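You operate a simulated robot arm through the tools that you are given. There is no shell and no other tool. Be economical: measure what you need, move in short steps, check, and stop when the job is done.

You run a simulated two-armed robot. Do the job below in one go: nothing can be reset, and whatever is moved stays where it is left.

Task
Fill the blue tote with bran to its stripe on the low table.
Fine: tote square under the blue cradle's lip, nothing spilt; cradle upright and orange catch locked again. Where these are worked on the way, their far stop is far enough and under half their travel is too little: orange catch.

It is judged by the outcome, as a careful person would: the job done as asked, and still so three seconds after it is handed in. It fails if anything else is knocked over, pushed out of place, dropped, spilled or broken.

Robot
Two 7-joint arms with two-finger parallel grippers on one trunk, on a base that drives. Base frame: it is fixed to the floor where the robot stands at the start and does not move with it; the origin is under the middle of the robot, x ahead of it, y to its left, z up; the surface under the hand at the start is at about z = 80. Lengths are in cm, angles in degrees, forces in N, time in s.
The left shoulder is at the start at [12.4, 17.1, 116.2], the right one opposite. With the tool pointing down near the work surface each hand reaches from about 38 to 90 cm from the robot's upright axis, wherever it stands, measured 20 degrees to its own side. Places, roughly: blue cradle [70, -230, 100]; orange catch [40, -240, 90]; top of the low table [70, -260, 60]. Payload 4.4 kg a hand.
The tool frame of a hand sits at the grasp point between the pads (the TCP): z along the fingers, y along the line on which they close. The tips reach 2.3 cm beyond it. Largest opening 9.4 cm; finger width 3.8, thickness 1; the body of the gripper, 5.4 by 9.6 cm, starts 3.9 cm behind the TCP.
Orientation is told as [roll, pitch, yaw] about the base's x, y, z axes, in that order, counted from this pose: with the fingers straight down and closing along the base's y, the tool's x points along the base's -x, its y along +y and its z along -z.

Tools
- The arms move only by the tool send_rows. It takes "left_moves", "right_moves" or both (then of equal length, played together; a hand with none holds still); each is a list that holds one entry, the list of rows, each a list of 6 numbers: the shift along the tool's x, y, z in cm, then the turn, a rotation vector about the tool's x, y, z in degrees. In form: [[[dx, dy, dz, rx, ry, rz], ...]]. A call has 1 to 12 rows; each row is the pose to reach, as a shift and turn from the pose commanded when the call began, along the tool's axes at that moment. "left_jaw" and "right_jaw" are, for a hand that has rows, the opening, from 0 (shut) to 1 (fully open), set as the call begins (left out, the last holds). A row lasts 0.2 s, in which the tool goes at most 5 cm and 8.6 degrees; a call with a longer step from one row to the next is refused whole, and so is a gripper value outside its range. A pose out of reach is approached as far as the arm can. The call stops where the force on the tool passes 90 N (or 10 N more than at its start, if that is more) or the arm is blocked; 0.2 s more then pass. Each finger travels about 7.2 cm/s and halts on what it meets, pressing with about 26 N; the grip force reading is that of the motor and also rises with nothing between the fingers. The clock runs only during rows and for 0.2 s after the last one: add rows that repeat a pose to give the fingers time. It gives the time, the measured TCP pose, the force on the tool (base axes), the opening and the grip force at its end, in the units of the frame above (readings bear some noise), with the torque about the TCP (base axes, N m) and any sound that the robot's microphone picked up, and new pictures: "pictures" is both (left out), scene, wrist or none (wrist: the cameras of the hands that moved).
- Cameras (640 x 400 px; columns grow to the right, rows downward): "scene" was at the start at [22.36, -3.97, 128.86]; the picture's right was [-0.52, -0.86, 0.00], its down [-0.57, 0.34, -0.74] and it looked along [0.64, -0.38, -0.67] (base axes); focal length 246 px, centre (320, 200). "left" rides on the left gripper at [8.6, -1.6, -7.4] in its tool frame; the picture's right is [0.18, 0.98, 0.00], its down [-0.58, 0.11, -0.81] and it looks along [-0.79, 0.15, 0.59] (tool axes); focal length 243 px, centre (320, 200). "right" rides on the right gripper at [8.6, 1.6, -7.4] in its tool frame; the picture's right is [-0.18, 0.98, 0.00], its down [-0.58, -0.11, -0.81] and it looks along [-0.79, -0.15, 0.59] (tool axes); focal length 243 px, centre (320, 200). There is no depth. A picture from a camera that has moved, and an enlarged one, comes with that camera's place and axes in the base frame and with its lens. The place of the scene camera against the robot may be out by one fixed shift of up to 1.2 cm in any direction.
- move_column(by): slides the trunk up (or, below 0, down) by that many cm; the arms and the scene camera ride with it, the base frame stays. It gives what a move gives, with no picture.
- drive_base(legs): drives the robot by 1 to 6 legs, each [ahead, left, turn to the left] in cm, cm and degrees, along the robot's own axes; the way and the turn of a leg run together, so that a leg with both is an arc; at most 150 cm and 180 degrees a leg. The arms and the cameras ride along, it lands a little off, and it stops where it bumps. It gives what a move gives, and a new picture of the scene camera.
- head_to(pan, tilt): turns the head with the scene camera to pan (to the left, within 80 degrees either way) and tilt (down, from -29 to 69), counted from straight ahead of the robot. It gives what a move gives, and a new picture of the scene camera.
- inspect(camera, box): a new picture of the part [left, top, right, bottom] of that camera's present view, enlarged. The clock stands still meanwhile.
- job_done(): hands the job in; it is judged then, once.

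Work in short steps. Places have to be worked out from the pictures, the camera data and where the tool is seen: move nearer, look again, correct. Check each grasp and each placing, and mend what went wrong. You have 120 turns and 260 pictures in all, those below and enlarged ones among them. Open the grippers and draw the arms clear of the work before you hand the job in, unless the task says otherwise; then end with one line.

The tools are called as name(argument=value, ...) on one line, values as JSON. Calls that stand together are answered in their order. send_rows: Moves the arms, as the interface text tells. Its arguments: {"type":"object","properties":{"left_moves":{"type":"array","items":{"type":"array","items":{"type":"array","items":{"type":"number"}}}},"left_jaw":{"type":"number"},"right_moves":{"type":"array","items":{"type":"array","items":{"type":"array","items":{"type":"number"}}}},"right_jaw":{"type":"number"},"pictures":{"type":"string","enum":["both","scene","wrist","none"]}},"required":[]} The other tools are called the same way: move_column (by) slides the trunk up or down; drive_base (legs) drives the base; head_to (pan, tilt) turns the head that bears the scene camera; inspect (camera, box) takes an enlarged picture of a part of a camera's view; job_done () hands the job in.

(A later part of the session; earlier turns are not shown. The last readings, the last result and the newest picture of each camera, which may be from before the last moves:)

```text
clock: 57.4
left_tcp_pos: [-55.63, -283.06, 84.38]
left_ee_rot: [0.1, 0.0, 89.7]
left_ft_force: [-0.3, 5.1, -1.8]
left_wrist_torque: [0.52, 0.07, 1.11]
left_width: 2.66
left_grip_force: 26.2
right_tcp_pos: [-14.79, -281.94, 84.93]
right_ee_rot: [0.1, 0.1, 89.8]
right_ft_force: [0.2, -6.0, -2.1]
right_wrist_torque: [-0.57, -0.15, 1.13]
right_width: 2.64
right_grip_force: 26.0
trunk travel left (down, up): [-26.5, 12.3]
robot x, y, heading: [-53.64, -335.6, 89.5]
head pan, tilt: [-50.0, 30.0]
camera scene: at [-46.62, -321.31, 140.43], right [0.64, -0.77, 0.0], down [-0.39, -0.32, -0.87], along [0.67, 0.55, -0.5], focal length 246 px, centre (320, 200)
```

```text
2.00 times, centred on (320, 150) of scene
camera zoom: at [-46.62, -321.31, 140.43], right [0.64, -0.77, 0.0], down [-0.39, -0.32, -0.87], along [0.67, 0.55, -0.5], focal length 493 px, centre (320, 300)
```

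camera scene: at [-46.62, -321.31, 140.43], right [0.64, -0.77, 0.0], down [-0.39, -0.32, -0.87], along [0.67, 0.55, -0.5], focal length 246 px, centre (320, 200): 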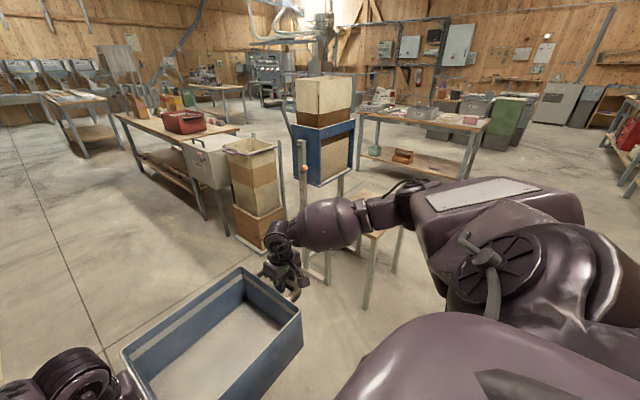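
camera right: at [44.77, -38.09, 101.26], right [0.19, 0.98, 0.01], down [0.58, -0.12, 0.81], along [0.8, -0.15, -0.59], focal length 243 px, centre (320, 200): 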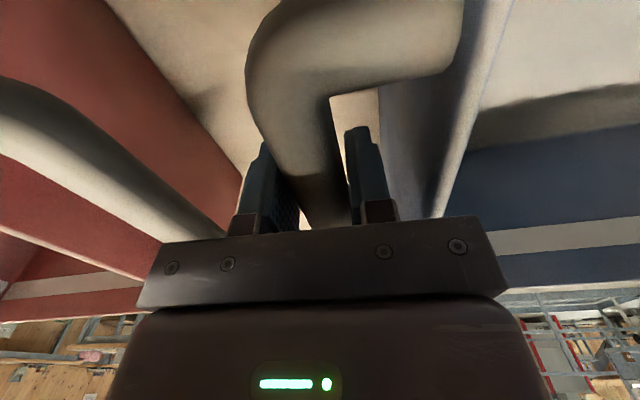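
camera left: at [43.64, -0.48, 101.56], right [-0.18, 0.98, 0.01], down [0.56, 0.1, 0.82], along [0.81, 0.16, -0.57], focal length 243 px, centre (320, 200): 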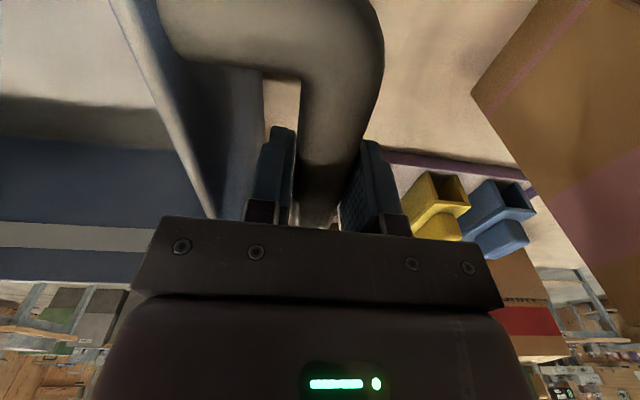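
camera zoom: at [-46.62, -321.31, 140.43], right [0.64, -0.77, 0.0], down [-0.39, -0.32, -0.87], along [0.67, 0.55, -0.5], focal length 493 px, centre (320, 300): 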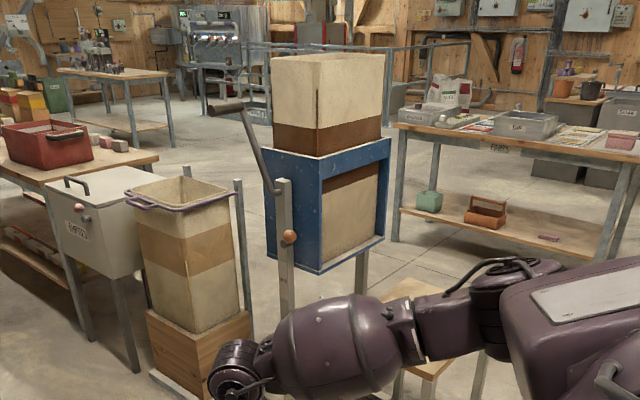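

There's room. I back off 12 cm and strafe right about 120 cm to stand in front of the table, then look.

drive_base(legs=[[-14, 0, 0], [0, -123, 0]])

head_to(pan=0, tilt=35)

inspect(camera="scene", box=[160, 20, 480, 220])

```text
clock: 69.3
left_tcp_pos: [66.66, -298.93, 84.39]
left_ee_rot: [0.0, 0.1, 89.1]
left_ft_force: [-3.5, 5.1, -3.4]
left_wrist_torque: [-0.03, -0.02, 1.03]
left_width: 2.66
left_grip_force: 25.5
right_tcp_pos: [107.63, -298.02, 84.96]
right_ee_rot: [-0.1, 0.1, 88.9]
right_ft_force: [2.7, -4.6, -3.0]
right_wrist_torque: [-0.02, 0.03, 1.03]
right_width: 2.65
right_grip_force: 26.4
trunk travel left (down, up): [-26.5, 12.3]
robot x, y, heading: [68.08, -351.47, 89.0]
head pan, tilt: [-50.0, 30.0]
camera scene: at [75.25, -337.24, 140.43], right [0.63, -0.78, 0.0], down [-0.39, -0.31, -0.87], along [0.67, 0.54, -0.5], focal length 246 px, centre (320, 200)
```

scene: 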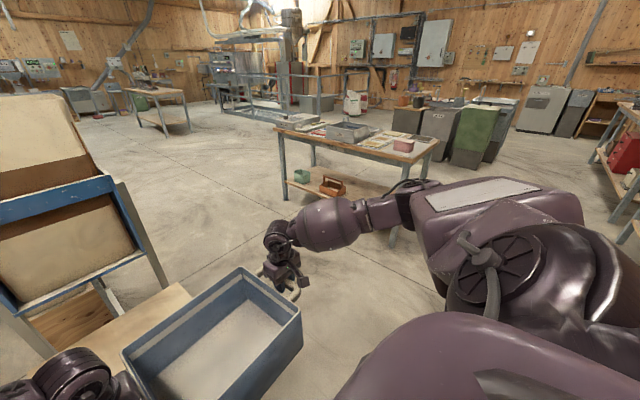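

```text
clock: 70.5
left_tcp_pos: [66.64, -298.73, 84.4]
left_ee_rot: [0.0, -0.2, 89.2]
left_ft_force: [1.2, 5.8, -2.1]
left_wrist_torque: [0.55, 0.04, 1.13]
left_width: 2.65
left_grip_force: 26.5
right_tcp_pos: [107.55, -298.23, 84.94]
right_ee_rot: [-0.1, 0.1, 89.1]
right_ft_force: [-0.6, -6.1, -2.9]
right_wrist_torque: [-0.61, -0.16, 1.14]
right_width: 2.66
right_grip_force: 25.8
trunk travel left (down, up): [-26.5, 12.3]
robot x, y, heading: [68.01, -351.58, 89.0]
head pan, tilt: [0.0, 35.0]
camera scene: at [68.38, -334.12, 139.65], right [1.0, -0.02, 0.0], down [-0.01, -0.57, -0.82], along [0.02, 0.82, -0.57], focal length 246 px, centre (320, 200)
```

scene: 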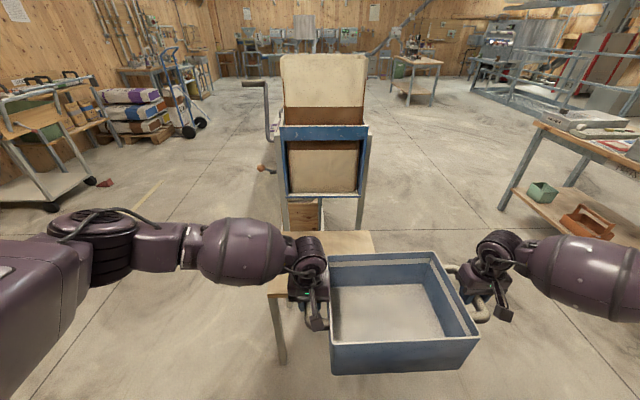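

```text
2.00 times, centred on (320, 120) of scene
camera zoom: at [68.38, -334.12, 139.65], right [1.0, -0.02, 0.0], down [-0.01, -0.57, -0.82], along [0.02, 0.82, -0.57], focal length 493 px, centre (320, 360)
```

zoom: 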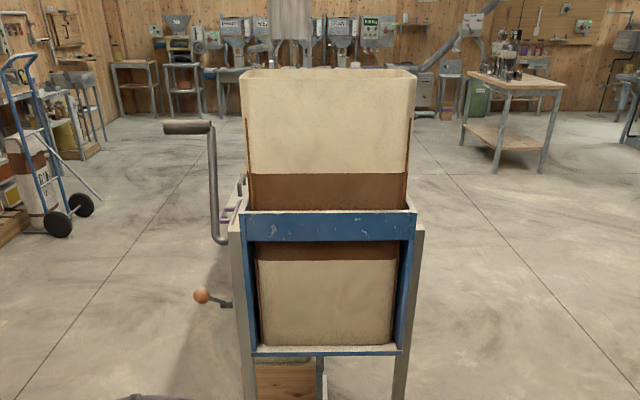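

Cradle spans x≈57–87 (centre ~72), pivot near (y -228, z 99), lip will swing to y≈-260; table centre ≈(72,-262). I strafe left 15 cm to centre the tote, then check.

drive_base(legs=[[0, 15, 0], [14, 0, 0]])

head_to(pan=-15, tilt=50)

inspect(camera="scene", box=[200, 60, 480, 300])

```text
clock: 73.3
left_tcp_pos: [51.81, -284.56, 84.33]
left_ee_rot: [0.0, 0.1, 89.1]
left_ft_force: [0.3, 5.6, -2.4]
left_wrist_torque: [-0.08, -0.01, 1.0]
left_width: 2.65
left_grip_force: 26.0
right_tcp_pos: [92.78, -283.85, 84.9]
right_ee_rot: [0.0, 0.2, 89.1]
right_ft_force: [-0.7, -4.8, -2.9]
right_wrist_torque: [-0.02, 0.01, 0.96]
right_width: 2.65
right_grip_force: 25.9
trunk travel left (down, up): [-26.5, 12.3]
robot x, y, heading: [53.43, -337.08, 89.0]
head pan, tilt: [0.0, 35.0]
camera scene: at [53.54, -319.66, 139.63], right [1.0, -0.02, 0.0], down [-0.01, -0.57, -0.82], along [0.01, 0.82, -0.57], focal length 246 px, centre (320, 200)
```

scene: 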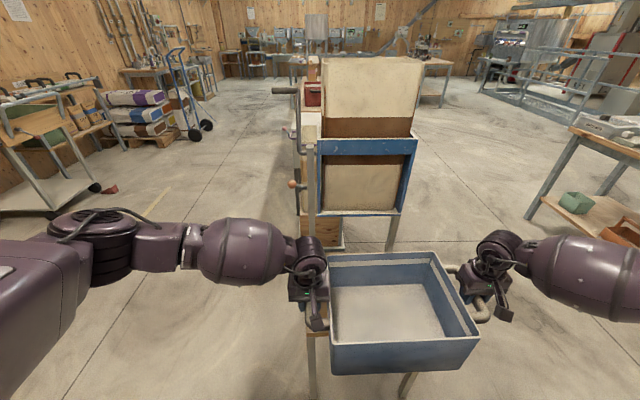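

```text
clock: 74.1
left_tcp_pos: [51.8, -284.48, 84.38]
left_ee_rot: [0.0, -0.2, 89.1]
left_ft_force: [1.5, 6.0, -2.5]
left_wrist_torque: [0.14, 0.02, 1.23]
left_width: 2.66
left_grip_force: 25.8
right_tcp_pos: [92.67, -283.87, 84.91]
right_ee_rot: [0.0, 0.2, 89.1]
right_ft_force: [-1.3, -6.2, -3.3]
right_wrist_torque: [-0.26, -0.07, 1.17]
right_width: 2.64
right_grip_force: 25.7
trunk travel left (down, up): [-26.5, 12.3]
robot x, y, heading: [53.52, -336.73, 89.0]
head pan, tilt: [-15.0, 50.0]
camera scene: at [55.49, -321.18, 137.48], right [0.96, -0.28, 0.0], down [-0.21, -0.74, -0.64], along [0.18, 0.62, -0.77], focal length 246 px, centre (320, 200)
```

scene: 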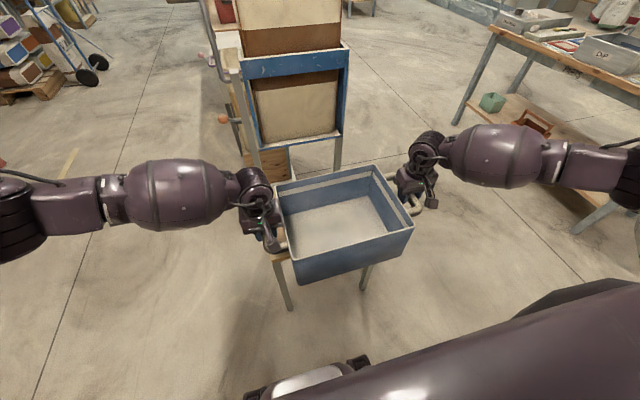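

```text
1.67 times, centred on (340, 180) of scene
camera zoom: at [55.49, -321.18, 137.48], right [0.96, -0.28, 0.0], down [-0.21, -0.74, -0.64], along [0.18, 0.62, -0.77], focal length 410 px, centre (287, 233)
```

zoom: 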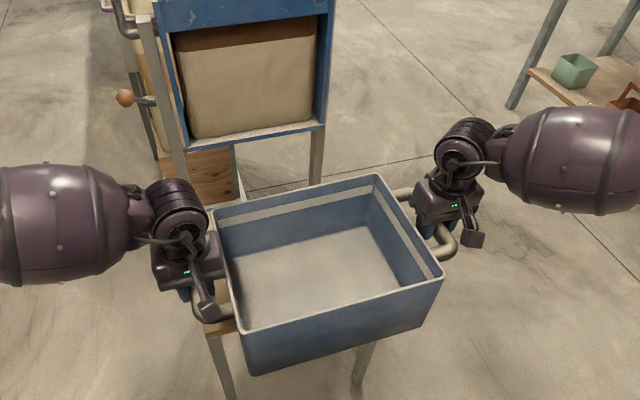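

Tote measured: centre (71.9,-283.7), yaw under 1°, 30×23 cm. Drive 12 ahead, then extend the arms the rest.

drive_base(legs=[[12, 0, 0.4]])

send_rows(left_moves=[[[-2.5, 0, 0, 0, 0, 0], [-5, 0, 0, 0, 0, 0], [-7.5, 0, 0, 0, 0, 0], [-9.7, 0, 0, 0, 0, 0], [-9.7, 0, 0, 0, 0, 0]]], right_moves=[[[-2.5, 0, 0, 0, 0, 0], [-5, 0, 0, 0, 0, 0], [-7.5, 0, 0, 0, 0, 0], [-9.7, 0, 0, 0, 0, 0], [-9.7, 0, 0, 0, 0, 0]]], pictures="scene")

inspect(camera="scene", box=[200, 60, 480, 300])

```text
clock: 75.4
left_tcp_pos: [51.66, -272.53, 84.25]
left_ee_rot: [0.0, 0.0, 89.5]
left_ft_force: [1.0, 4.9, -2.6]
left_wrist_torque: [0.07, 0.0, 0.95]
left_width: 2.63
left_grip_force: 25.9
right_tcp_pos: [92.47, -271.63, 84.87]
right_ee_rot: [-0.1, 0.2, 89.4]
right_ft_force: [-1.4, -4.6, -2.8]
right_wrist_torque: [-0.16, -0.07, 1.0]
right_width: 2.65
right_grip_force: 26.2
trunk travel left (down, up): [-26.5, 12.3]
robot x, y, heading: [53.12, -324.67, 89.4]
head pan, tilt: [-15.0, 50.0]
camera scene: at [55.59, -308.96, 137.46], right [0.96, -0.27, 0.0], down [-0.21, -0.74, -0.64], along [0.17, 0.62, -0.77], focal length 246 px, centre (320, 200)
```

scene: 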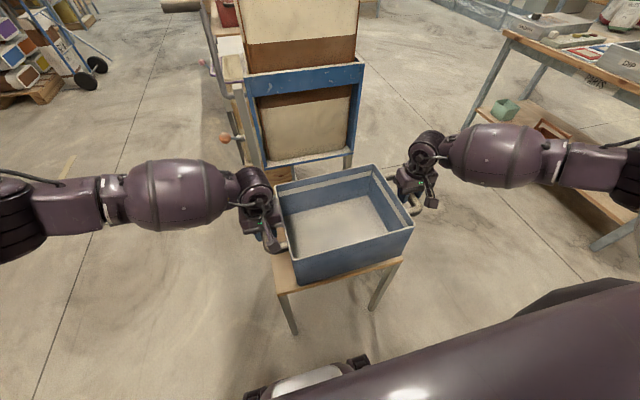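

```text
clock: 76.6
left_tcp_pos: [51.7, -262.95, 84.33]
left_ee_rot: [-0.2, 0.1, 89.4]
left_ft_force: [4.3, 5.9, -2.5]
left_wrist_torque: [0.43, 0.04, 1.12]
left_width: 2.66
left_grip_force: 26.4
right_tcp_pos: [92.77, -261.78, 84.72]
right_ee_rot: [0.0, 0.2, 89.5]
right_ft_force: [-4.2, -5.1, -3.4]
right_wrist_torque: [-0.48, -0.11, 1.08]
right_width: 2.63
right_grip_force: 26.3
trunk travel left (down, up): [-26.5, 12.3]
robot x, y, heading: [53.7, -324.92, 89.2]
head pan, tilt: [-15.0, 50.0]
camera scene: at [55.59, -309.13, 137.49], right [0.96, -0.27, 0.0], down [-0.21, -0.74, -0.64], along [0.17, 0.62, -0.77], focal length 246 px, centre (320, 200)
```

scene: 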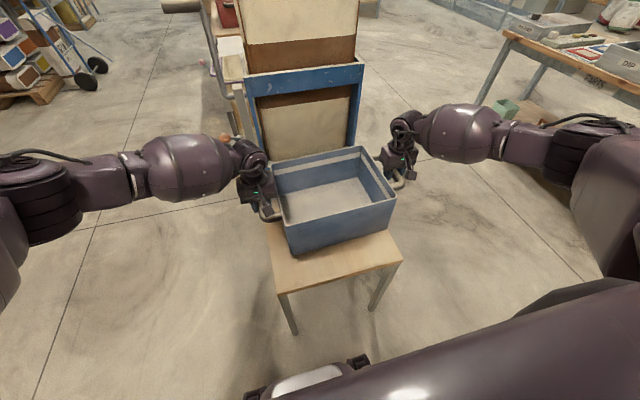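

```text
1.67 times, centred on (340, 180) of scene
camera zoom: at [55.59, -309.13, 137.49], right [0.96, -0.27, 0.0], down [-0.21, -0.74, -0.64], along [0.17, 0.62, -0.77], focal length 410 px, centre (287, 233)
```

zoom: 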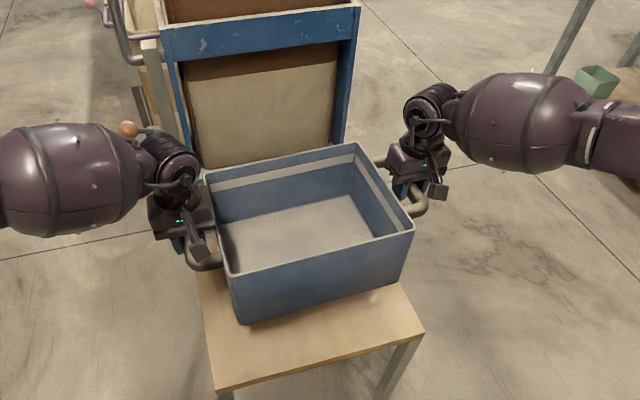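

Centre is (71.5,-262.5) with about 2° yaw. I turn it straight with the two hands, level it, and lower to about 1 cm above the table.

send_rows(left_moves=[[[-0.6, 0, 0, 0, 0, -1.7], [-0.6, 0, 1.8, 0, 0, -1.7], [-0.6, 0, 3.8, 0, 0, -1.7], [-0.6, 0, 5.8, 0, 0, -1.7], [-0.6, 0, 7.8, 0, 0, -1.7], [-0.6, 0, 8.5, 0, 0, -1.7], [-0.6, 0, 8.5, 0, 0, -1.7]]], right_moves=[[[0.6, 0, 0.6, 0, 0, -1.7], [0.6, 0, 2.8, 0, 0, -1.7], [0.6, 0, 4.8, 0, 0, -1.7], [0.6, 0, 6.8, 0, 0, -1.7], [0.6, 0, 8.8, 0, 0, -1.7], [0.6, 0, 9.5, 0, 0, -1.7], [0.6, 0, 9.5, 0, 0, -1.7]]], pictures="scene")

inspect(camera="scene", box=[200, 60, 480, 300])

```text
clock: 78.2
left_tcp_pos: [51.83, -262.3, 75.85]
left_ee_rot: [0.0, 0.0, 91.2]
left_ft_force: [4.5, -4.8, -2.8]
left_wrist_torque: [-0.1, -0.04, -1.08]
left_width: 2.62
left_grip_force: 25.7
right_tcp_pos: [92.83, -262.39, 75.3]
right_ee_rot: [0.0, 0.1, 91.2]
right_ft_force: [-4.6, 4.1, -1.9]
right_wrist_torque: [-0.02, -0.02, -0.99]
right_width: 2.64
right_grip_force: 26.2
trunk travel left (down, up): [-26.5, 12.3]
robot x, y, heading: [53.34, -324.76, 89.2]
head pan, tilt: [-15.0, 50.0]
camera scene: at [55.58, -309.1, 137.48], right [0.96, -0.27, 0.0], down [-0.21, -0.74, -0.64], along [0.17, 0.62, -0.77], focal length 246 px, centre (320, 200)
```

scene: 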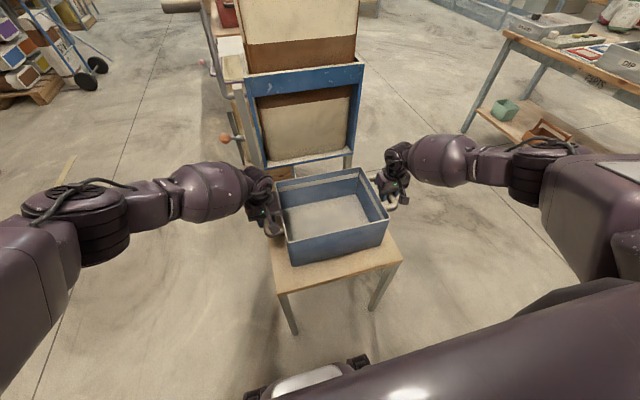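

```text
1.67 times, centred on (340, 180) of scene
camera zoom: at [55.58, -309.1, 137.48], right [0.96, -0.27, 0.0], down [-0.21, -0.74, -0.64], along [0.17, 0.62, -0.77], focal length 410 px, centre (287, 233)
```

zoom: 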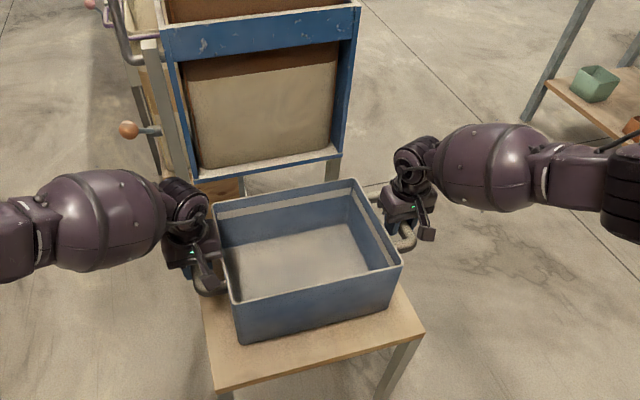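

Tote yaw is now ~1°; I correct the last bit, straighten the wrists (they were twisted the wrong way), and set it down gently.

send_rows(left_moves=[[[-0.25, 0, 0, 0, 0, 1.5], [-0.25, 0, 0.6, 0, 0, 1.5], [-0.25, 0, 1.0, 0, 0, 1.5], [-0.25, 0, 1.4, 0, 0, 1.5], [-0.25, 0, 1.4, 0, 0, 1.5]]], right_moves=[[[0.25, 0, 0, 0, 0, 1.5], [0.25, 0, 0.6, 0, 0, 1.5], [0.25, 0, 1.0, 0, 0, 1.5], [0.25, 0, 1.4, 0, 0, 1.5], [0.25, 0, 1.4, 0, 0, 1.5]]], pictures="none")

```text
clock: 79.4
left_tcp_pos: [51.77, -262.01, 74.57]
left_ee_rot: [0.0, -0.1, 89.7]
left_ft_force: [3.5, -4.7, -1.6]
left_wrist_torque: [0.39, -0.1, -0.97]
left_width: 2.56
left_grip_force: 26.5
right_tcp_pos: [92.76, -262.65, 73.99]
right_ee_rot: [-0.1, 0.1, 89.7]
right_ft_force: [-2.4, 4.5, 0.8]
right_wrist_torque: [0.0, -0.05, -0.89]
right_width: 2.58
right_grip_force: 25.5
trunk travel left (down, up): [-26.5, 12.3]
robot x, y, heading: [53.45, -325.16, 88.8]
head pan, tilt: [-15.0, 50.0]
```

Nearly touching (right lifting slightly). Lower another 0.6 cm and read the force.

send_rows(left_moves=[[[0, 0, 0.3, 0, 0, 0], [0, 0, 0.6, 0, 0, 0], [0, 0, 0.6, 0, 0, 0]]], right_moves=[[[0, 0, 0.3, 0, 0, 0], [0, 0, 0.6, 0, 0, 0], [0, 0, 0.6, 0, 0, 0]]], pictures="scene")

inspect(camera="scene", box=[200, 60, 480, 300])

```text
clock: 80.2
left_tcp_pos: [51.71, -262.16, 74.3]
left_ee_rot: [0.0, -0.3, 89.6]
left_ft_force: [1.6, -5.9, 17.3]
left_wrist_torque: [-0.41, 0.02, -0.96]
left_width: 2.58
left_grip_force: 26.3
right_tcp_pos: [92.63, -262.68, 73.87]
right_ee_rot: [-0.1, -0.4, 89.5]
right_ft_force: [0.9, 2.9, 22.4]
right_wrist_torque: [-0.04, 0.0, -1.0]
right_width: 2.6
right_grip_force: 25.7
trunk travel left (down, up): [-26.5, 12.3]
robot x, y, heading: [53.27, -325.19, 89.6]
head pan, tilt: [-15.0, 50.0]
camera scene: at [55.48, -309.48, 137.59], right [0.96, -0.27, 0.0], down [-0.21, -0.74, -0.64], along [0.17, 0.62, -0.76], focal length 246 px, centre (320, 200)
```

scene: 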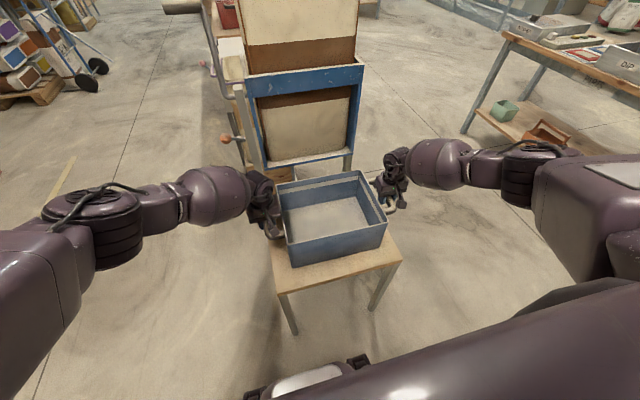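

```text
1.67 times, centred on (340, 180) of scene
camera zoom: at [55.48, -309.48, 137.59], right [0.96, -0.27, 0.0], down [-0.21, -0.74, -0.64], along [0.17, 0.62, -0.76], focal length 410 px, centre (287, 233)
```

zoom: 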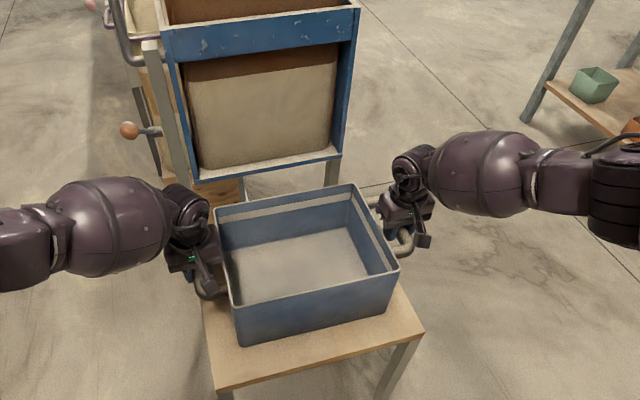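

The tote rests flat, parallel to the table edge. Release and lift both hands straight up.

send_rows(left_moves=[[[0, 0, -0.3, 0, 0, 0], [0, 0, -0.3, 0, 0, 0], [0, 0, -0.3, 0, 0, 0]]], right_moves=[[[0, 0, -0.3, 0, 0, 0], [0, 0, -0.3, 0, 0, 0], [0, 0, -0.3, 0, 0, 0]]], left_jaw=0.45, right_jaw=0.45, pictures="wrist")

send_rows(left_moves=[[[0, 0, -2, 0, 0, 0], [0, 0, -5, 0, 0, 0], [0, 0, -9, 0, 0, 0], [0, 0, -13, 0, 0, 0], [0, 0, -17, 0, 0, 0], [0, 0, -17, 0, 0, 0]]], right_moves=[[[0, 0, -2, 0, 0, 0], [0, 0, -5, 0, 0, 0], [0, 0, -9, 0, 0, 0], [0, 0, -13, 0, 0, 0], [0, 0, -17, 0, 0, 0], [0, 0, -17, 0, 0, 0]]], pictures="scene")

inspect(camera="scene", box=[200, 60, 480, 300])

```text
clock: 81.0
left_tcp_pos: [51.71, -262.1, 74.14]
left_ee_rot: [0.1, -0.1, 89.7]
left_ft_force: [0.2, 0.3, 0.7]
left_wrist_torque: [0.03, 0.04, -0.01]
left_width: 4.23
left_grip_force: 0.0
right_tcp_pos: [92.81, -262.78, 73.77]
right_ee_rot: [-0.1, 0.0, 89.7]
right_ft_force: [0.7, 0.1, -0.2]
right_wrist_torque: [0.0, 0.0, 0.01]
right_width: 4.21
right_grip_force: 0.0
trunk travel left (down, up): [-26.5, 12.3]
robot x, y, heading: [53.28, -324.7, 89.4]
head pan, tilt: [-15.0, 50.0]
camera right: at [90.85, -271.4, 81.17], right [-0.98, 0.19, 0.0], down [0.11, 0.58, 0.81], along [0.15, 0.79, -0.59], focal length 243 px, centre (320, 200)
camera left: at [53.29, -270.78, 81.56], right [-0.98, -0.18, 0.0], down [-0.11, 0.58, 0.81], along [-0.14, 0.79, -0.59], focal length 243 px, centre (320, 200)
```

right: 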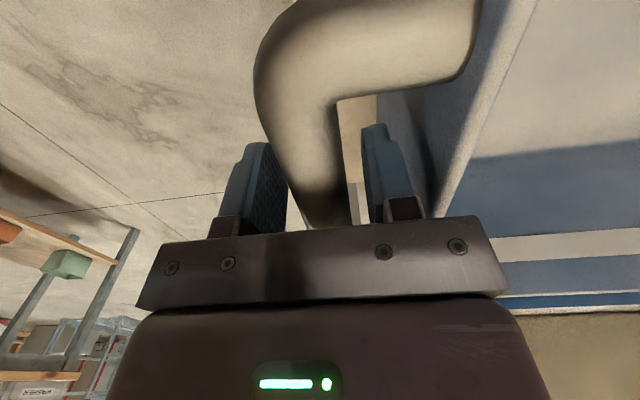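
left: 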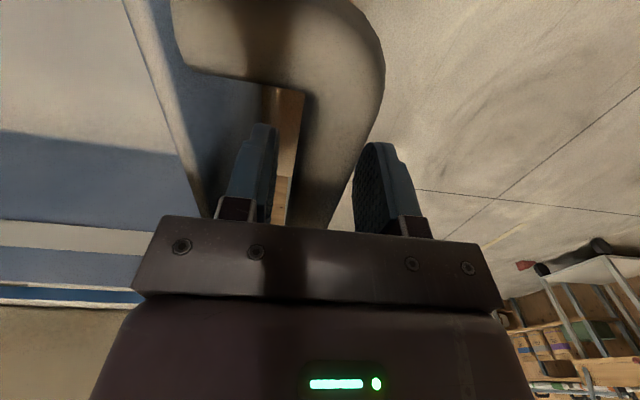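

```text
clock: 82.4
left_tcp_pos: [51.76, -262.07, 90.89]
left_ee_rot: [0.1, 0.1, 89.7]
left_ft_force: [0.1, 0.2, 1.2]
left_wrist_torque: [0.0, -0.02, -0.02]
left_width: 4.24
left_grip_force: 0.0
right_tcp_pos: [92.8, -262.68, 90.72]
right_ee_rot: [0.0, 0.2, 89.7]
right_ft_force: [-0.2, 0.5, -0.3]
right_wrist_torque: [-0.02, 0.02, -0.04]
right_width: 4.23
right_grip_force: 0.1
trunk travel left (down, up): [-26.5, 12.3]
robot x, y, heading: [53.48, -325.24, 89.5]
head pan, tilt: [-15.0, 50.0]
camera scene: at [55.58, -309.04, 137.45], right [0.96, -0.27, 0.0], down [-0.21, -0.74, -0.64], along [0.17, 0.62, -0.77], focal length 246 px, centre (320, 200)
```

scene: 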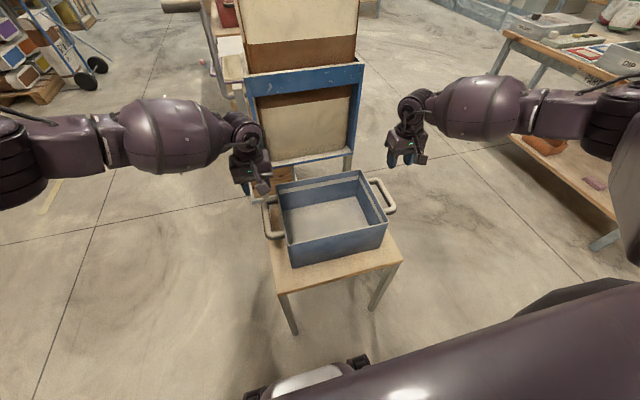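

```text
1.67 times, centred on (340, 180) of scene
camera zoom: at [55.58, -309.04, 137.45], right [0.96, -0.27, 0.0], down [-0.21, -0.74, -0.64], along [0.17, 0.62, -0.77], focal length 410 px, centre (287, 233)
```

zoom: 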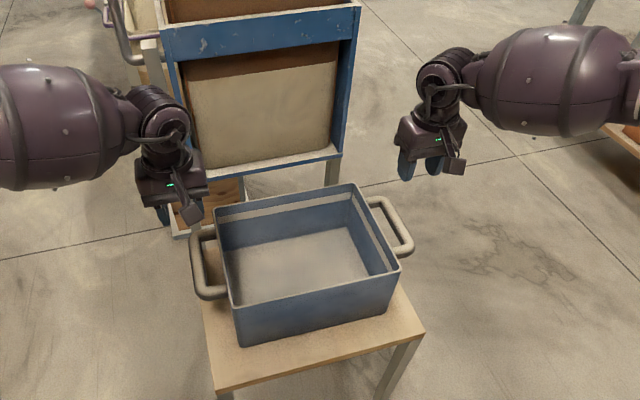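

The tote is placed squarely. I pull the hands back, then drive round to the crank side (facing +x).

send_rows(left_moves=[[[4, 0, -2, 0, 0, 0], [8, 0, -4, 0, 0, 0], [12, 0, -6, 0, 0, 0], [16, 0, -8, 0, 0, 0]]], right_moves=[[[4, 0, -2, 0, 0, 0], [8, 0, -4, 0, 0, 0], [12, 0, -6, 0, 0, 0], [16, 0, -8, 0, 0, 0]]], pictures="none")

drive_base(legs=[[-15, 0, 0], [0, 90, 0], [0, 0, -90], [0, 90, 0]])

head_to(pan=0, tilt=25)

inspect(camera="scene", box=[220, 40, 460, 240])

```text
clock: 83.4
left_tcp_pos: [51.49, -277.99, 99.33]
left_ee_rot: [-0.1, -0.2, 89.7]
left_ft_force: [0.0, 0.0, -0.2]
left_wrist_torque: [0.03, -0.01, -0.01]
left_width: 4.23
left_grip_force: 0.1
right_tcp_pos: [92.62, -278.79, 98.92]
right_ee_rot: [0.0, 0.0, 89.7]
right_ft_force: [0.6, -0.2, 0.0]
right_wrist_torque: [0.04, 0.0, -0.01]
right_width: 4.23
right_grip_force: 0.0
trunk travel left (down, up): [-26.5, 12.3]
robot x, y, heading: [53.66, -324.44, 89.6]
head pan, tilt: [-15.0, 50.0]
```

```text
clock: 104.4
left_tcp_pos: [12.4, -246.52, 99.06]
left_ee_rot: [0.1, 0.1, -0.7]
left_ft_force: [1.0, 0.8, 0.7]
left_wrist_torque: [0.0, -0.03, -0.01]
left_width: 4.24
left_grip_force: 0.2
right_tcp_pos: [11.38, -287.52, 98.83]
right_ee_rot: [0.0, 0.1, -0.8]
right_ft_force: [-0.3, -0.3, -0.5]
right_wrist_torque: [0.0, 0.01, 0.01]
right_width: 4.22
right_grip_force: 0.2
trunk travel left (down, up): [-26.5, 12.3]
robot x, y, heading: [-34.71, -248.16, -1.2]
head pan, tilt: [-15.0, 50.0]
camera scene: at [-19.32, -249.96, 137.48], right [-0.28, -0.96, 0.0], down [-0.74, 0.21, -0.64], along [0.62, -0.18, -0.77], focal length 246 px, centre (320, 200)
```

scene: 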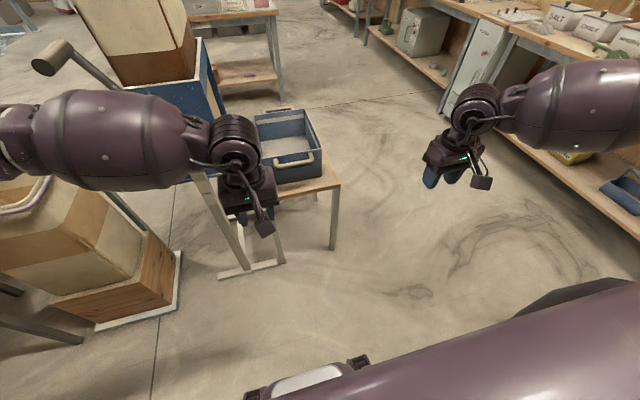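

```text
clock: 105.3
left_tcp_pos: [12.56, -246.45, 99.16]
left_ee_rot: [0.0, 0.1, -0.9]
left_ft_force: [1.1, -0.3, -0.3]
left_wrist_torque: [-0.01, 0.01, 0.03]
left_width: 4.24
left_grip_force: 0.1
right_tcp_pos: [11.26, -287.45, 98.69]
right_ee_rot: [0.0, 0.2, -0.8]
right_ft_force: [0.1, -0.5, -0.2]
right_wrist_torque: [0.01, 0.01, 0.01]
right_width: 4.25
right_grip_force: 0.1
trunk travel left (down, up): [-26.5, 12.3]
robot x, y, heading: [-34.72, -248.05, -1.2]
head pan, tilt: [0.0, 25.0]
camera scene: at [-17.51, -248.02, 141.23], right [-0.02, -1.0, 0.0], down [-0.42, 0.01, -0.91], along [0.91, -0.02, -0.42], focal length 246 px, centre (320, 200)
```

scene: 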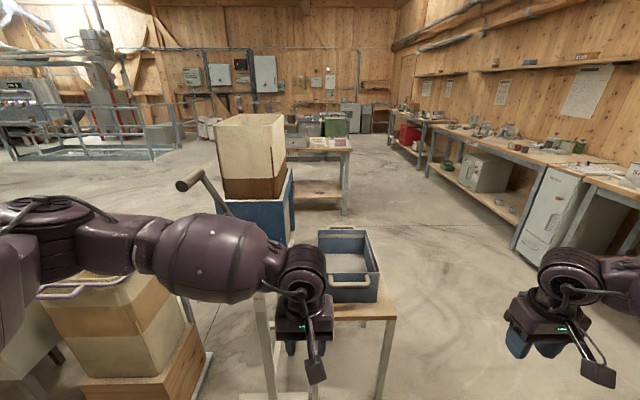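

```text
2.00 times, centred on (340, 140) of scene
camera zoom: at [-17.51, -248.02, 141.23], right [-0.02, -1.0, 0.0], down [-0.42, 0.01, -0.91], along [0.91, -0.02, -0.42], focal length 493 px, centre (280, 320)
```

zoom: 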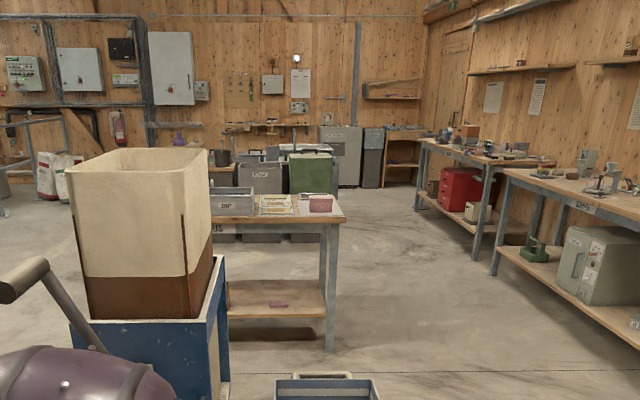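

I turn the left hand so its fingers point forward (+x) and bring it left toward the crank grip, clearing the view.

send_rows(left_moves=[[[0, 2.5, -2, 0, -7.5, 0], [0, 5, -4, 0, -15, 0], [0, 7.5, -6, 0, -22.5, 0], [0, 10, -8, 0, -30, 0], [0, 12.5, -10, 0, -37.5, 0], [0, 15, -12, 0, -45, 0], [0, 17.5, -14, 0, -52.5, 0], [0, 20, -16, 0, -60, 0], [0, 22.5, -18, 0, -67.5, 0], [0, 25, -20, 0, -75, 0], [0, 27.5, -21, 0, -82.5, 0], [0, 30, -21, 0, -90, 0]]], left_jaw=0.7, right_moves=[[[0, -1, 0, 0, 0, 0], [0, -2, 0, 0, 0, 0], [0, -3, 0, 0, 0, 0], [0, -4, 0, 0, 0, 0], [0, -5, 0, 0, 0, 0], [0, -5, 0, 0, 0, 0], [0, -5, 0, 0, 0, 0], [0, -5, 0, 0, 0, 0], [0, -5, 0, 0, 0, 0], [0, -5, 0, 0, 0, 0], [0, -5, 0, 0, 0, 0], [0, -5, 0, 0, 0, 0]]])

inspect(camera="scene", box=[160, 100, 400, 300])

```text
clock: 107.9
left_tcp_pos: [15.5, -214.41, 120.19]
left_ee_rot: [95.4, -87.0, -96.0]
left_ft_force: [-0.9, 1.4, -0.3]
left_wrist_torque: [-0.04, -0.08, -0.04]
left_width: 6.59
left_grip_force: 0.1
left hand out of reach, approached as far as the arm can: row 6, 7, 8, 9, 10, 11, 12
right_tcp_pos: [11.17, -292.41, 98.91]
right_ee_rot: [-0.1, -0.1, -0.8]
right_ft_force: [-0.3, 1.5, 1.0]
right_wrist_torque: [-0.08, -0.01, -0.02]
right_width: 4.24
right_grip_force: 0.0
trunk travel left (down, up): [-26.5, 12.3]
robot x, y, heading: [-35.0, -247.78, -1.1]
head pan, tilt: [0.0, 25.0]
camera scene: at [-17.72, -247.78, 141.26], right [-0.02, -1.0, 0.0], down [-0.42, 0.01, -0.91], along [0.91, -0.02, -0.42], focal length 246 px, centre (320, 200)
camera right: at [2.3, -290.68, 106.41], right [0.2, 0.98, 0.0], down [0.58, -0.12, 0.81], along [0.79, -0.16, -0.59], focal length 243 px, centre (320, 200)
camera left: at [8.07, -215.56, 111.34], right [0.01, 0.99, -0.13], down [-0.81, 0.09, 0.58], along [0.59, 0.1, 0.8], focal length 243 px, centre (320, 200)
```

scene: 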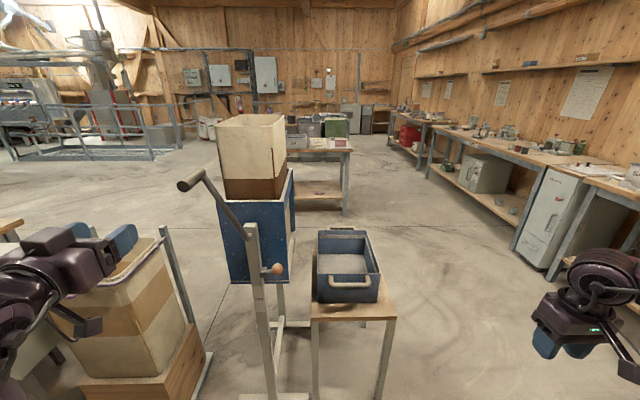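
right: 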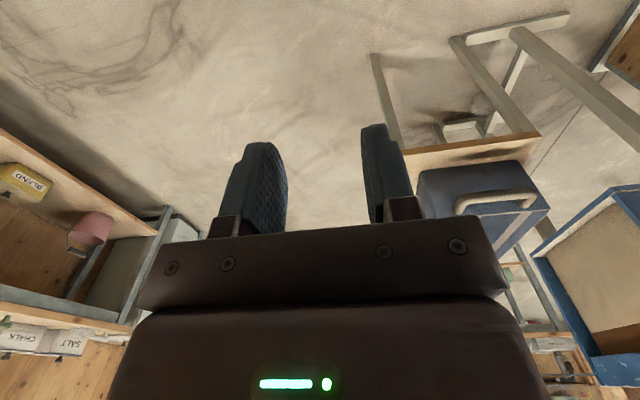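
left: 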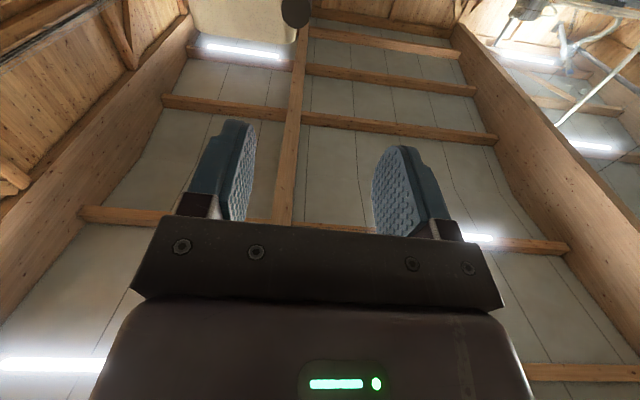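

```text
2.00 times, centred on (280, 200) of scene
camera zoom: at [-17.72, -247.78, 141.26], right [-0.02, -1.0, 0.0], down [-0.42, 0.01, -0.91], along [0.91, -0.02, -0.42], focal length 493 px, centre (400, 200)
```

zoom: 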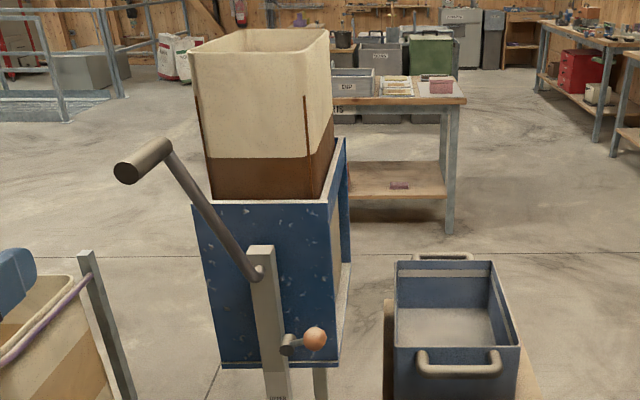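

Clear view: grip bar at y≈-217, z≈119.6, x 37.5–47; hub (50,-226.5,98); catch knob (43.7,-235.5,89). I zoom tightly on the catch to understand how it moves.

inspect(camera="scene", box=[230, 215, 320, 310])

drive_base(legs=[[9, 0, 1]])

inspect(camera="scene", box=[220, 200, 320, 310])

```text
4.21 times, centred on (275, 262) of scene
camera zoom: at [-17.72, -247.78, 141.26], right [-0.02, -1.0, 0.0], down [-0.42, 0.01, -0.91], along [0.91, -0.02, -0.42], focal length 1037 px, centre (510, -63)
```

zoom: 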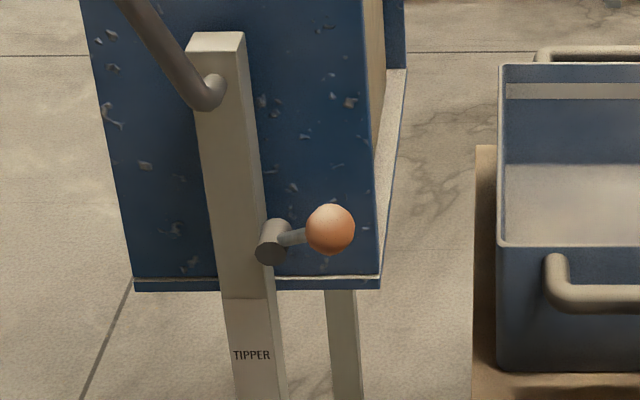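

```text
clock: 109.0
left_tcp_pos: [24.18, -214.58, 119.4]
left_ee_rot: [-29.2, -89.9, 29.2]
left_ft_force: [0.4, 0.3, -0.1]
left_wrist_torque: [-0.02, -0.01, -0.02]
left_width: 6.6
left_grip_force: 0.0
right_tcp_pos: [21.0, -291.97, 98.73]
right_ee_rot: [0.1, 0.2, 0.1]
right_ft_force: [0.3, -0.2, -0.1]
right_wrist_torque: [-0.01, 0.01, -0.01]
right_width: 4.24
right_grip_force: 0.0
trunk travel left (down, up): [-26.5, 12.3]
robot x, y, heading: [-25.77, -248.39, -0.4]
head pan, tilt: [0.0, 25.0]
camera scene: at [-8.33, -247.84, 141.22], right [0.0, -1.0, 0.0], down [-0.42, 0.0, -0.91], along [0.91, 0.0, -0.42], focal length 246 px, centre (320, 200)
```

scene: 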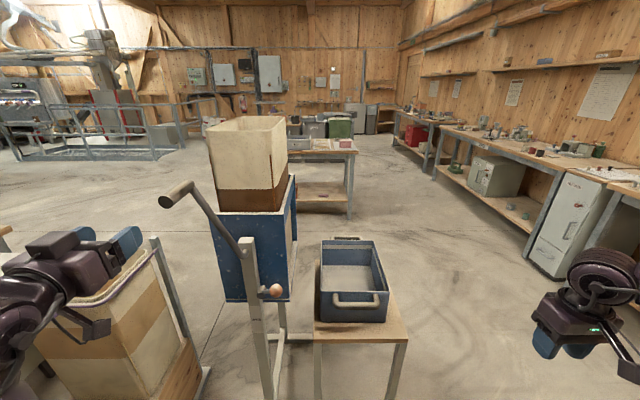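

```text
3.64 times, centred on (270, 255) of scene
camera zoom: at [-8.33, -247.84, 141.22], right [0.0, -1.0, 0.0], down [-0.42, 0.0, -0.91], along [0.91, 0.0, -0.42], focal length 896 px, centre (502, 0)
```

zoom: 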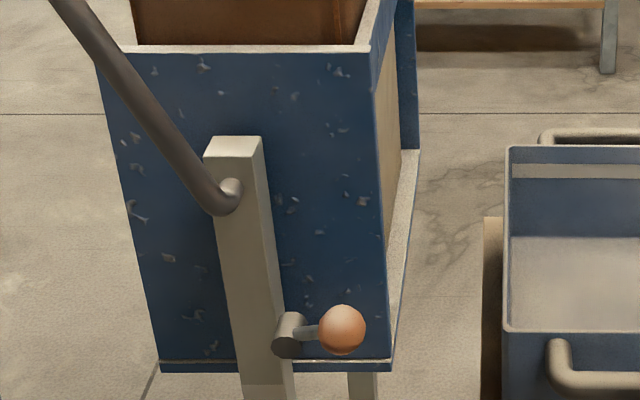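

The catch is a lever on a shaft along x at about (44.5,-231,88), its orange ball pointing -y. First I line the left hand up end-on with the crank grip.

send_rows(left_moves=[[[0, -1.2, 2, 0, 0, 0], [0, -2.4, 4.5, 0, 0, 0], [0, -2.4, 7, 0, 0, 0], [0, -2.4, 8, 0, 0, 0], [0, -2.4, 8, 0, 0, 0]]])

inspect(camera="scene", box=[60, 130, 260, 290])

```text
clock: 110.2
left_tcp_pos: [26.23, -215.31, 119.57]
left_ee_rot: [-48.5, -90.0, 47.9]
left_ft_force: [-0.1, -0.7, 0.8]
left_wrist_torque: [-0.03, 0.02, 0.01]
left_width: 6.58
left_grip_force: 0.0
left hand out of reach, approached as far as the arm can: row 1, 2, 3, 4, 5
right_tcp_pos: [20.89, -291.89, 98.77]
right_ee_rot: [-0.1, 0.2, 0.1]
right_ft_force: [0.0, -0.2, 0.7]
right_wrist_torque: [-0.02, -0.01, 0.02]
right_width: 4.24
right_grip_force: 0.0
trunk travel left (down, up): [-26.5, 12.3]
robot x, y, heading: [-26.07, -248.39, -0.3]
head pan, tilt: [0.0, 25.0]
camera scene: at [-8.51, -247.85, 141.24], right [0.0, -1.0, 0.0], down [-0.42, 0.0, -0.91], along [0.91, 0.0, -0.42], focal length 246 px, centre (320, 200)
camera left: at [18.8, -216.77, 110.9], right [0.01, 0.98, -0.19], down [-0.8, 0.12, 0.58], along [0.59, 0.14, 0.79], focal length 243 px, centre (320, 200)
```

scene: 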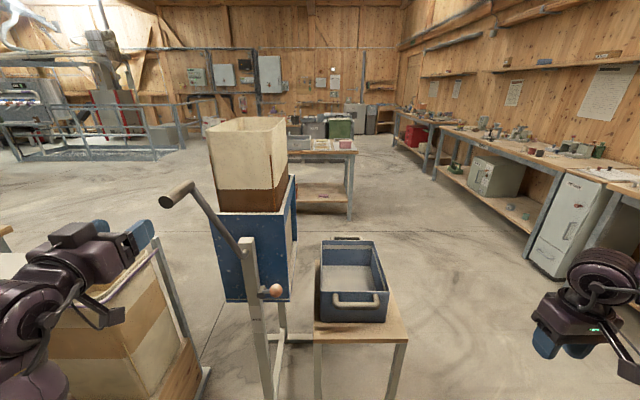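
left: 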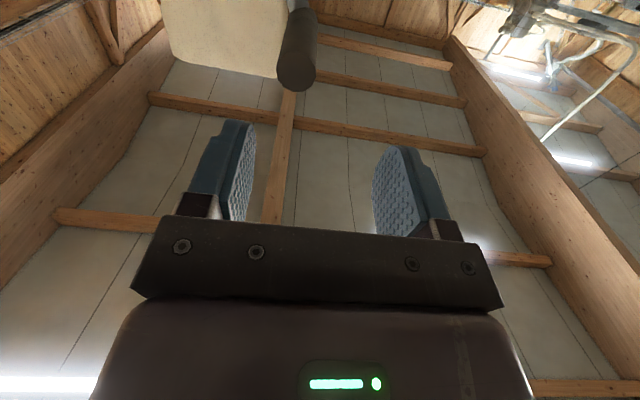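

```text
2.50 times, centred on (160, 210) of scene
camera zoom: at [-8.51, -247.85, 141.24], right [0.0, -1.0, 0.0], down [-0.42, 0.0, -0.91], along [0.91, 0.0, -0.42], focal length 616 px, centre (720, 175)
```

zoom: 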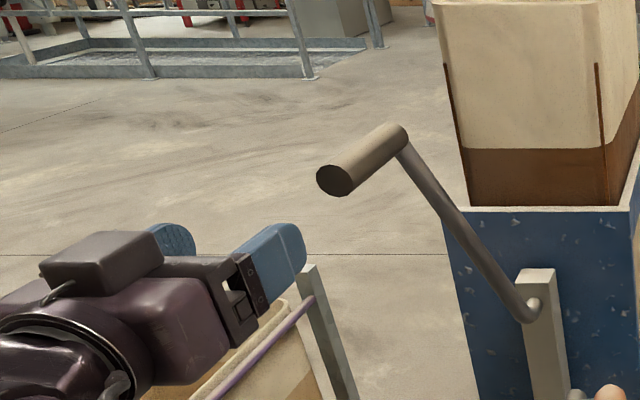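

The left wrist can't stay horizontal that far. I'll instead grip the bar from above with fingers down: rotate back and rise above it.

send_rows(left_moves=[[[-1, 0, -1, 0, 7.5, 0], [-2, 0, -2, 0, 15, 0], [-4, 0, -3, 0, 22.5, 0], [-6, 0, -3, 0, 30, 0], [-8, 0, -3, 0, 37.5, 0], [-10, 0, -3, 0, 45, 0], [-12, 0, -3, 0, 52.5, 0], [-14, 0, -3, 0, 60, 0], [-15, 0, -2, 0, 67.5, 0], [-16, 0, -1, 0, 75, 0], [-16, 0, 0, 0, 82.5, 0], [-16, 0, 0, 0, 90, 0]]])

```text
clock: 112.8
left_tcp_pos: [26.29, -215.1, 135.12]
left_ee_rot: [0.0, 0.1, 0.1]
left_ft_force: [-0.2, 0.8, 0.2]
left_wrist_torque: [-0.01, 0.01, 0.01]
left_width: 6.57
left_grip_force: 0.0
left hand out of reach, approached as far as the arm can: row 2, 3
right_tcp_pos: [20.88, -291.92, 98.79]
right_ee_rot: [-0.1, 0.0, 0.1]
right_ft_force: [0.1, 0.4, -0.2]
right_wrist_torque: [-0.01, 0.01, -0.01]
right_width: 4.21
right_grip_force: 0.1
trunk travel left (down, up): [-26.5, 12.3]
robot x, y, heading: [-25.71, -248.13, -0.2]
head pan, tilt: [0.0, 25.0]
camera scene: at [-8.5, -247.88, 141.24], right [0.0, -1.0, 0.0], down [-0.42, 0.0, -0.91], along [0.91, 0.0, -0.42], focal length 246 px, centre (320, 200)
camera left: at [17.72, -216.86, 142.64], right [-0.19, 0.98, 0.0], down [0.58, 0.11, 0.81], along [0.79, 0.15, -0.59], focal length 243 px, centre (320, 200)
```

scene: 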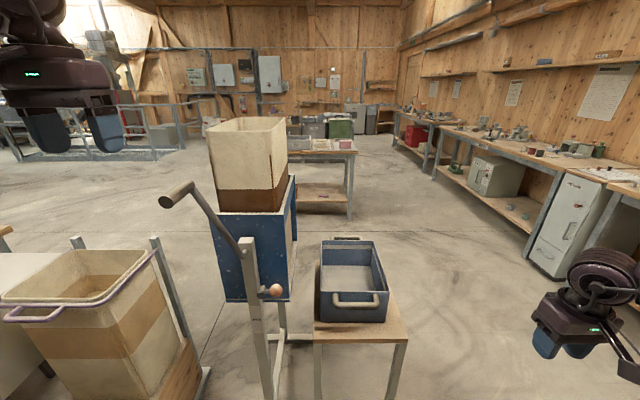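
left: 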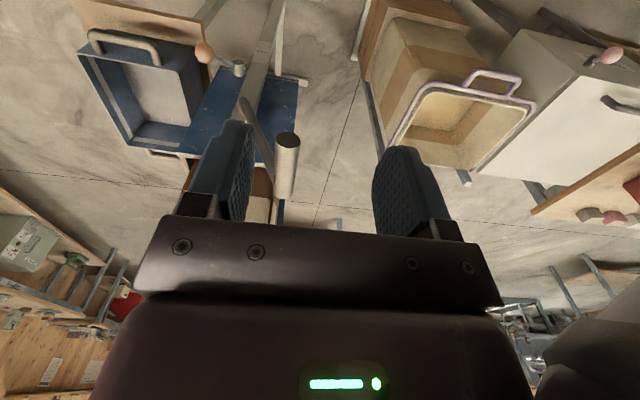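

Wrist view confirms the bar end at (37.3,-217). Move above the bar and then descend over it.

send_rows(left_moves=[[[-4, -0.5, 1.5, 0, 0, 0], [-8, -1, 3, 0, 0, 0], [-12, -1.5, 5, 0, 0, 0], [-15.5, -1.9, 7, 0, 0, 0], [-15.5, -1.9, 10, 0, 0, 0], [-15.5, -1.9, 13, 0, 0, 0], [-15.5, -1.9, 15.2, 0, 0, 0], [-15.5, -1.9, 15.2, 0, 0, 0]]])

inspect(camera="scene", box=[100, 80, 340, 280])

```text
clock: 114.6
left_tcp_pos: [41.94, -217.01, 119.84]
left_ee_rot: [0.0, 0.0, 0.1]
left_ft_force: [0.5, -0.2, 0.2]
left_wrist_torque: [0.03, -0.02, 0.03]
left_width: 6.61
left_grip_force: 0.0
right_tcp_pos: [20.98, -291.89, 98.88]
right_ee_rot: [0.0, 0.1, 0.1]
right_ft_force: [0.7, 0.7, 0.3]
right_wrist_torque: [0.01, -0.02, -0.01]
right_width: 4.23
right_grip_force: 0.0
trunk travel left (down, up): [-26.5, 12.3]
robot x, y, heading: [-26.05, -248.19, -0.3]
head pan, tilt: [0.0, 25.0]
camera scene: at [-8.47, -247.88, 141.24], right [0.0, -1.0, 0.0], down [-0.42, 0.0, -0.91], along [0.91, 0.0, -0.42], focal length 246 px, centre (320, 200)
camera left: at [33.4, -218.61, 127.37], right [-0.19, 0.98, 0.0], down [0.58, 0.11, 0.81], along [0.79, 0.15, -0.59], focal length 243 px, centre (320, 200)
```

scene: 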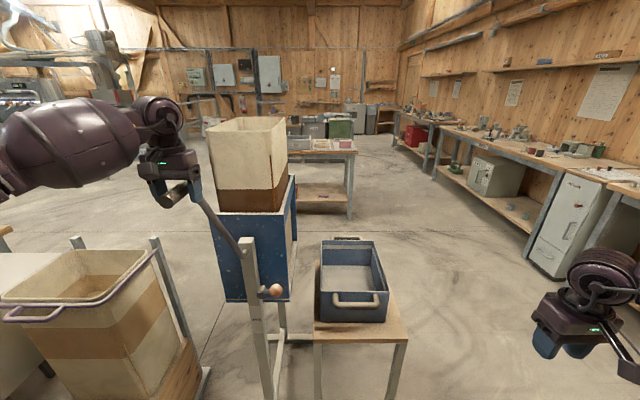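
left: 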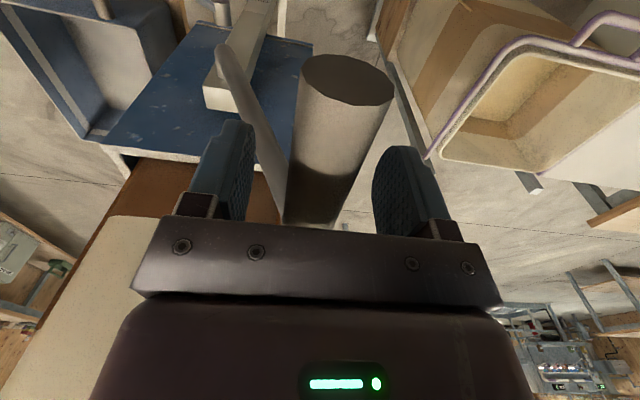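

```text
2.00 times, centred on (220, 180) of scene
camera zoom: at [-8.47, -247.88, 141.24], right [0.0, -1.0, 0.0], down [-0.42, 0.0, -0.91], along [0.91, 0.0, -0.42], focal length 493 px, centre (520, 240)
```

zoom: 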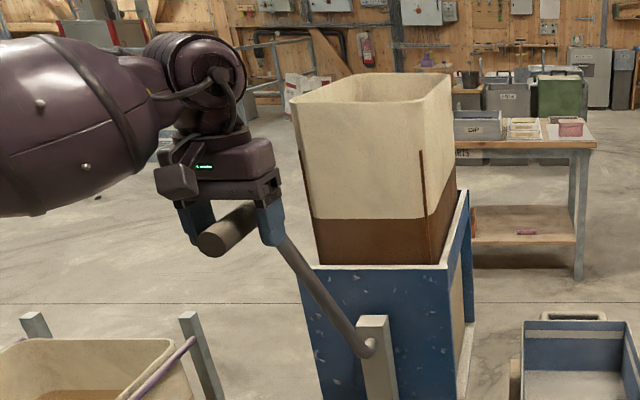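

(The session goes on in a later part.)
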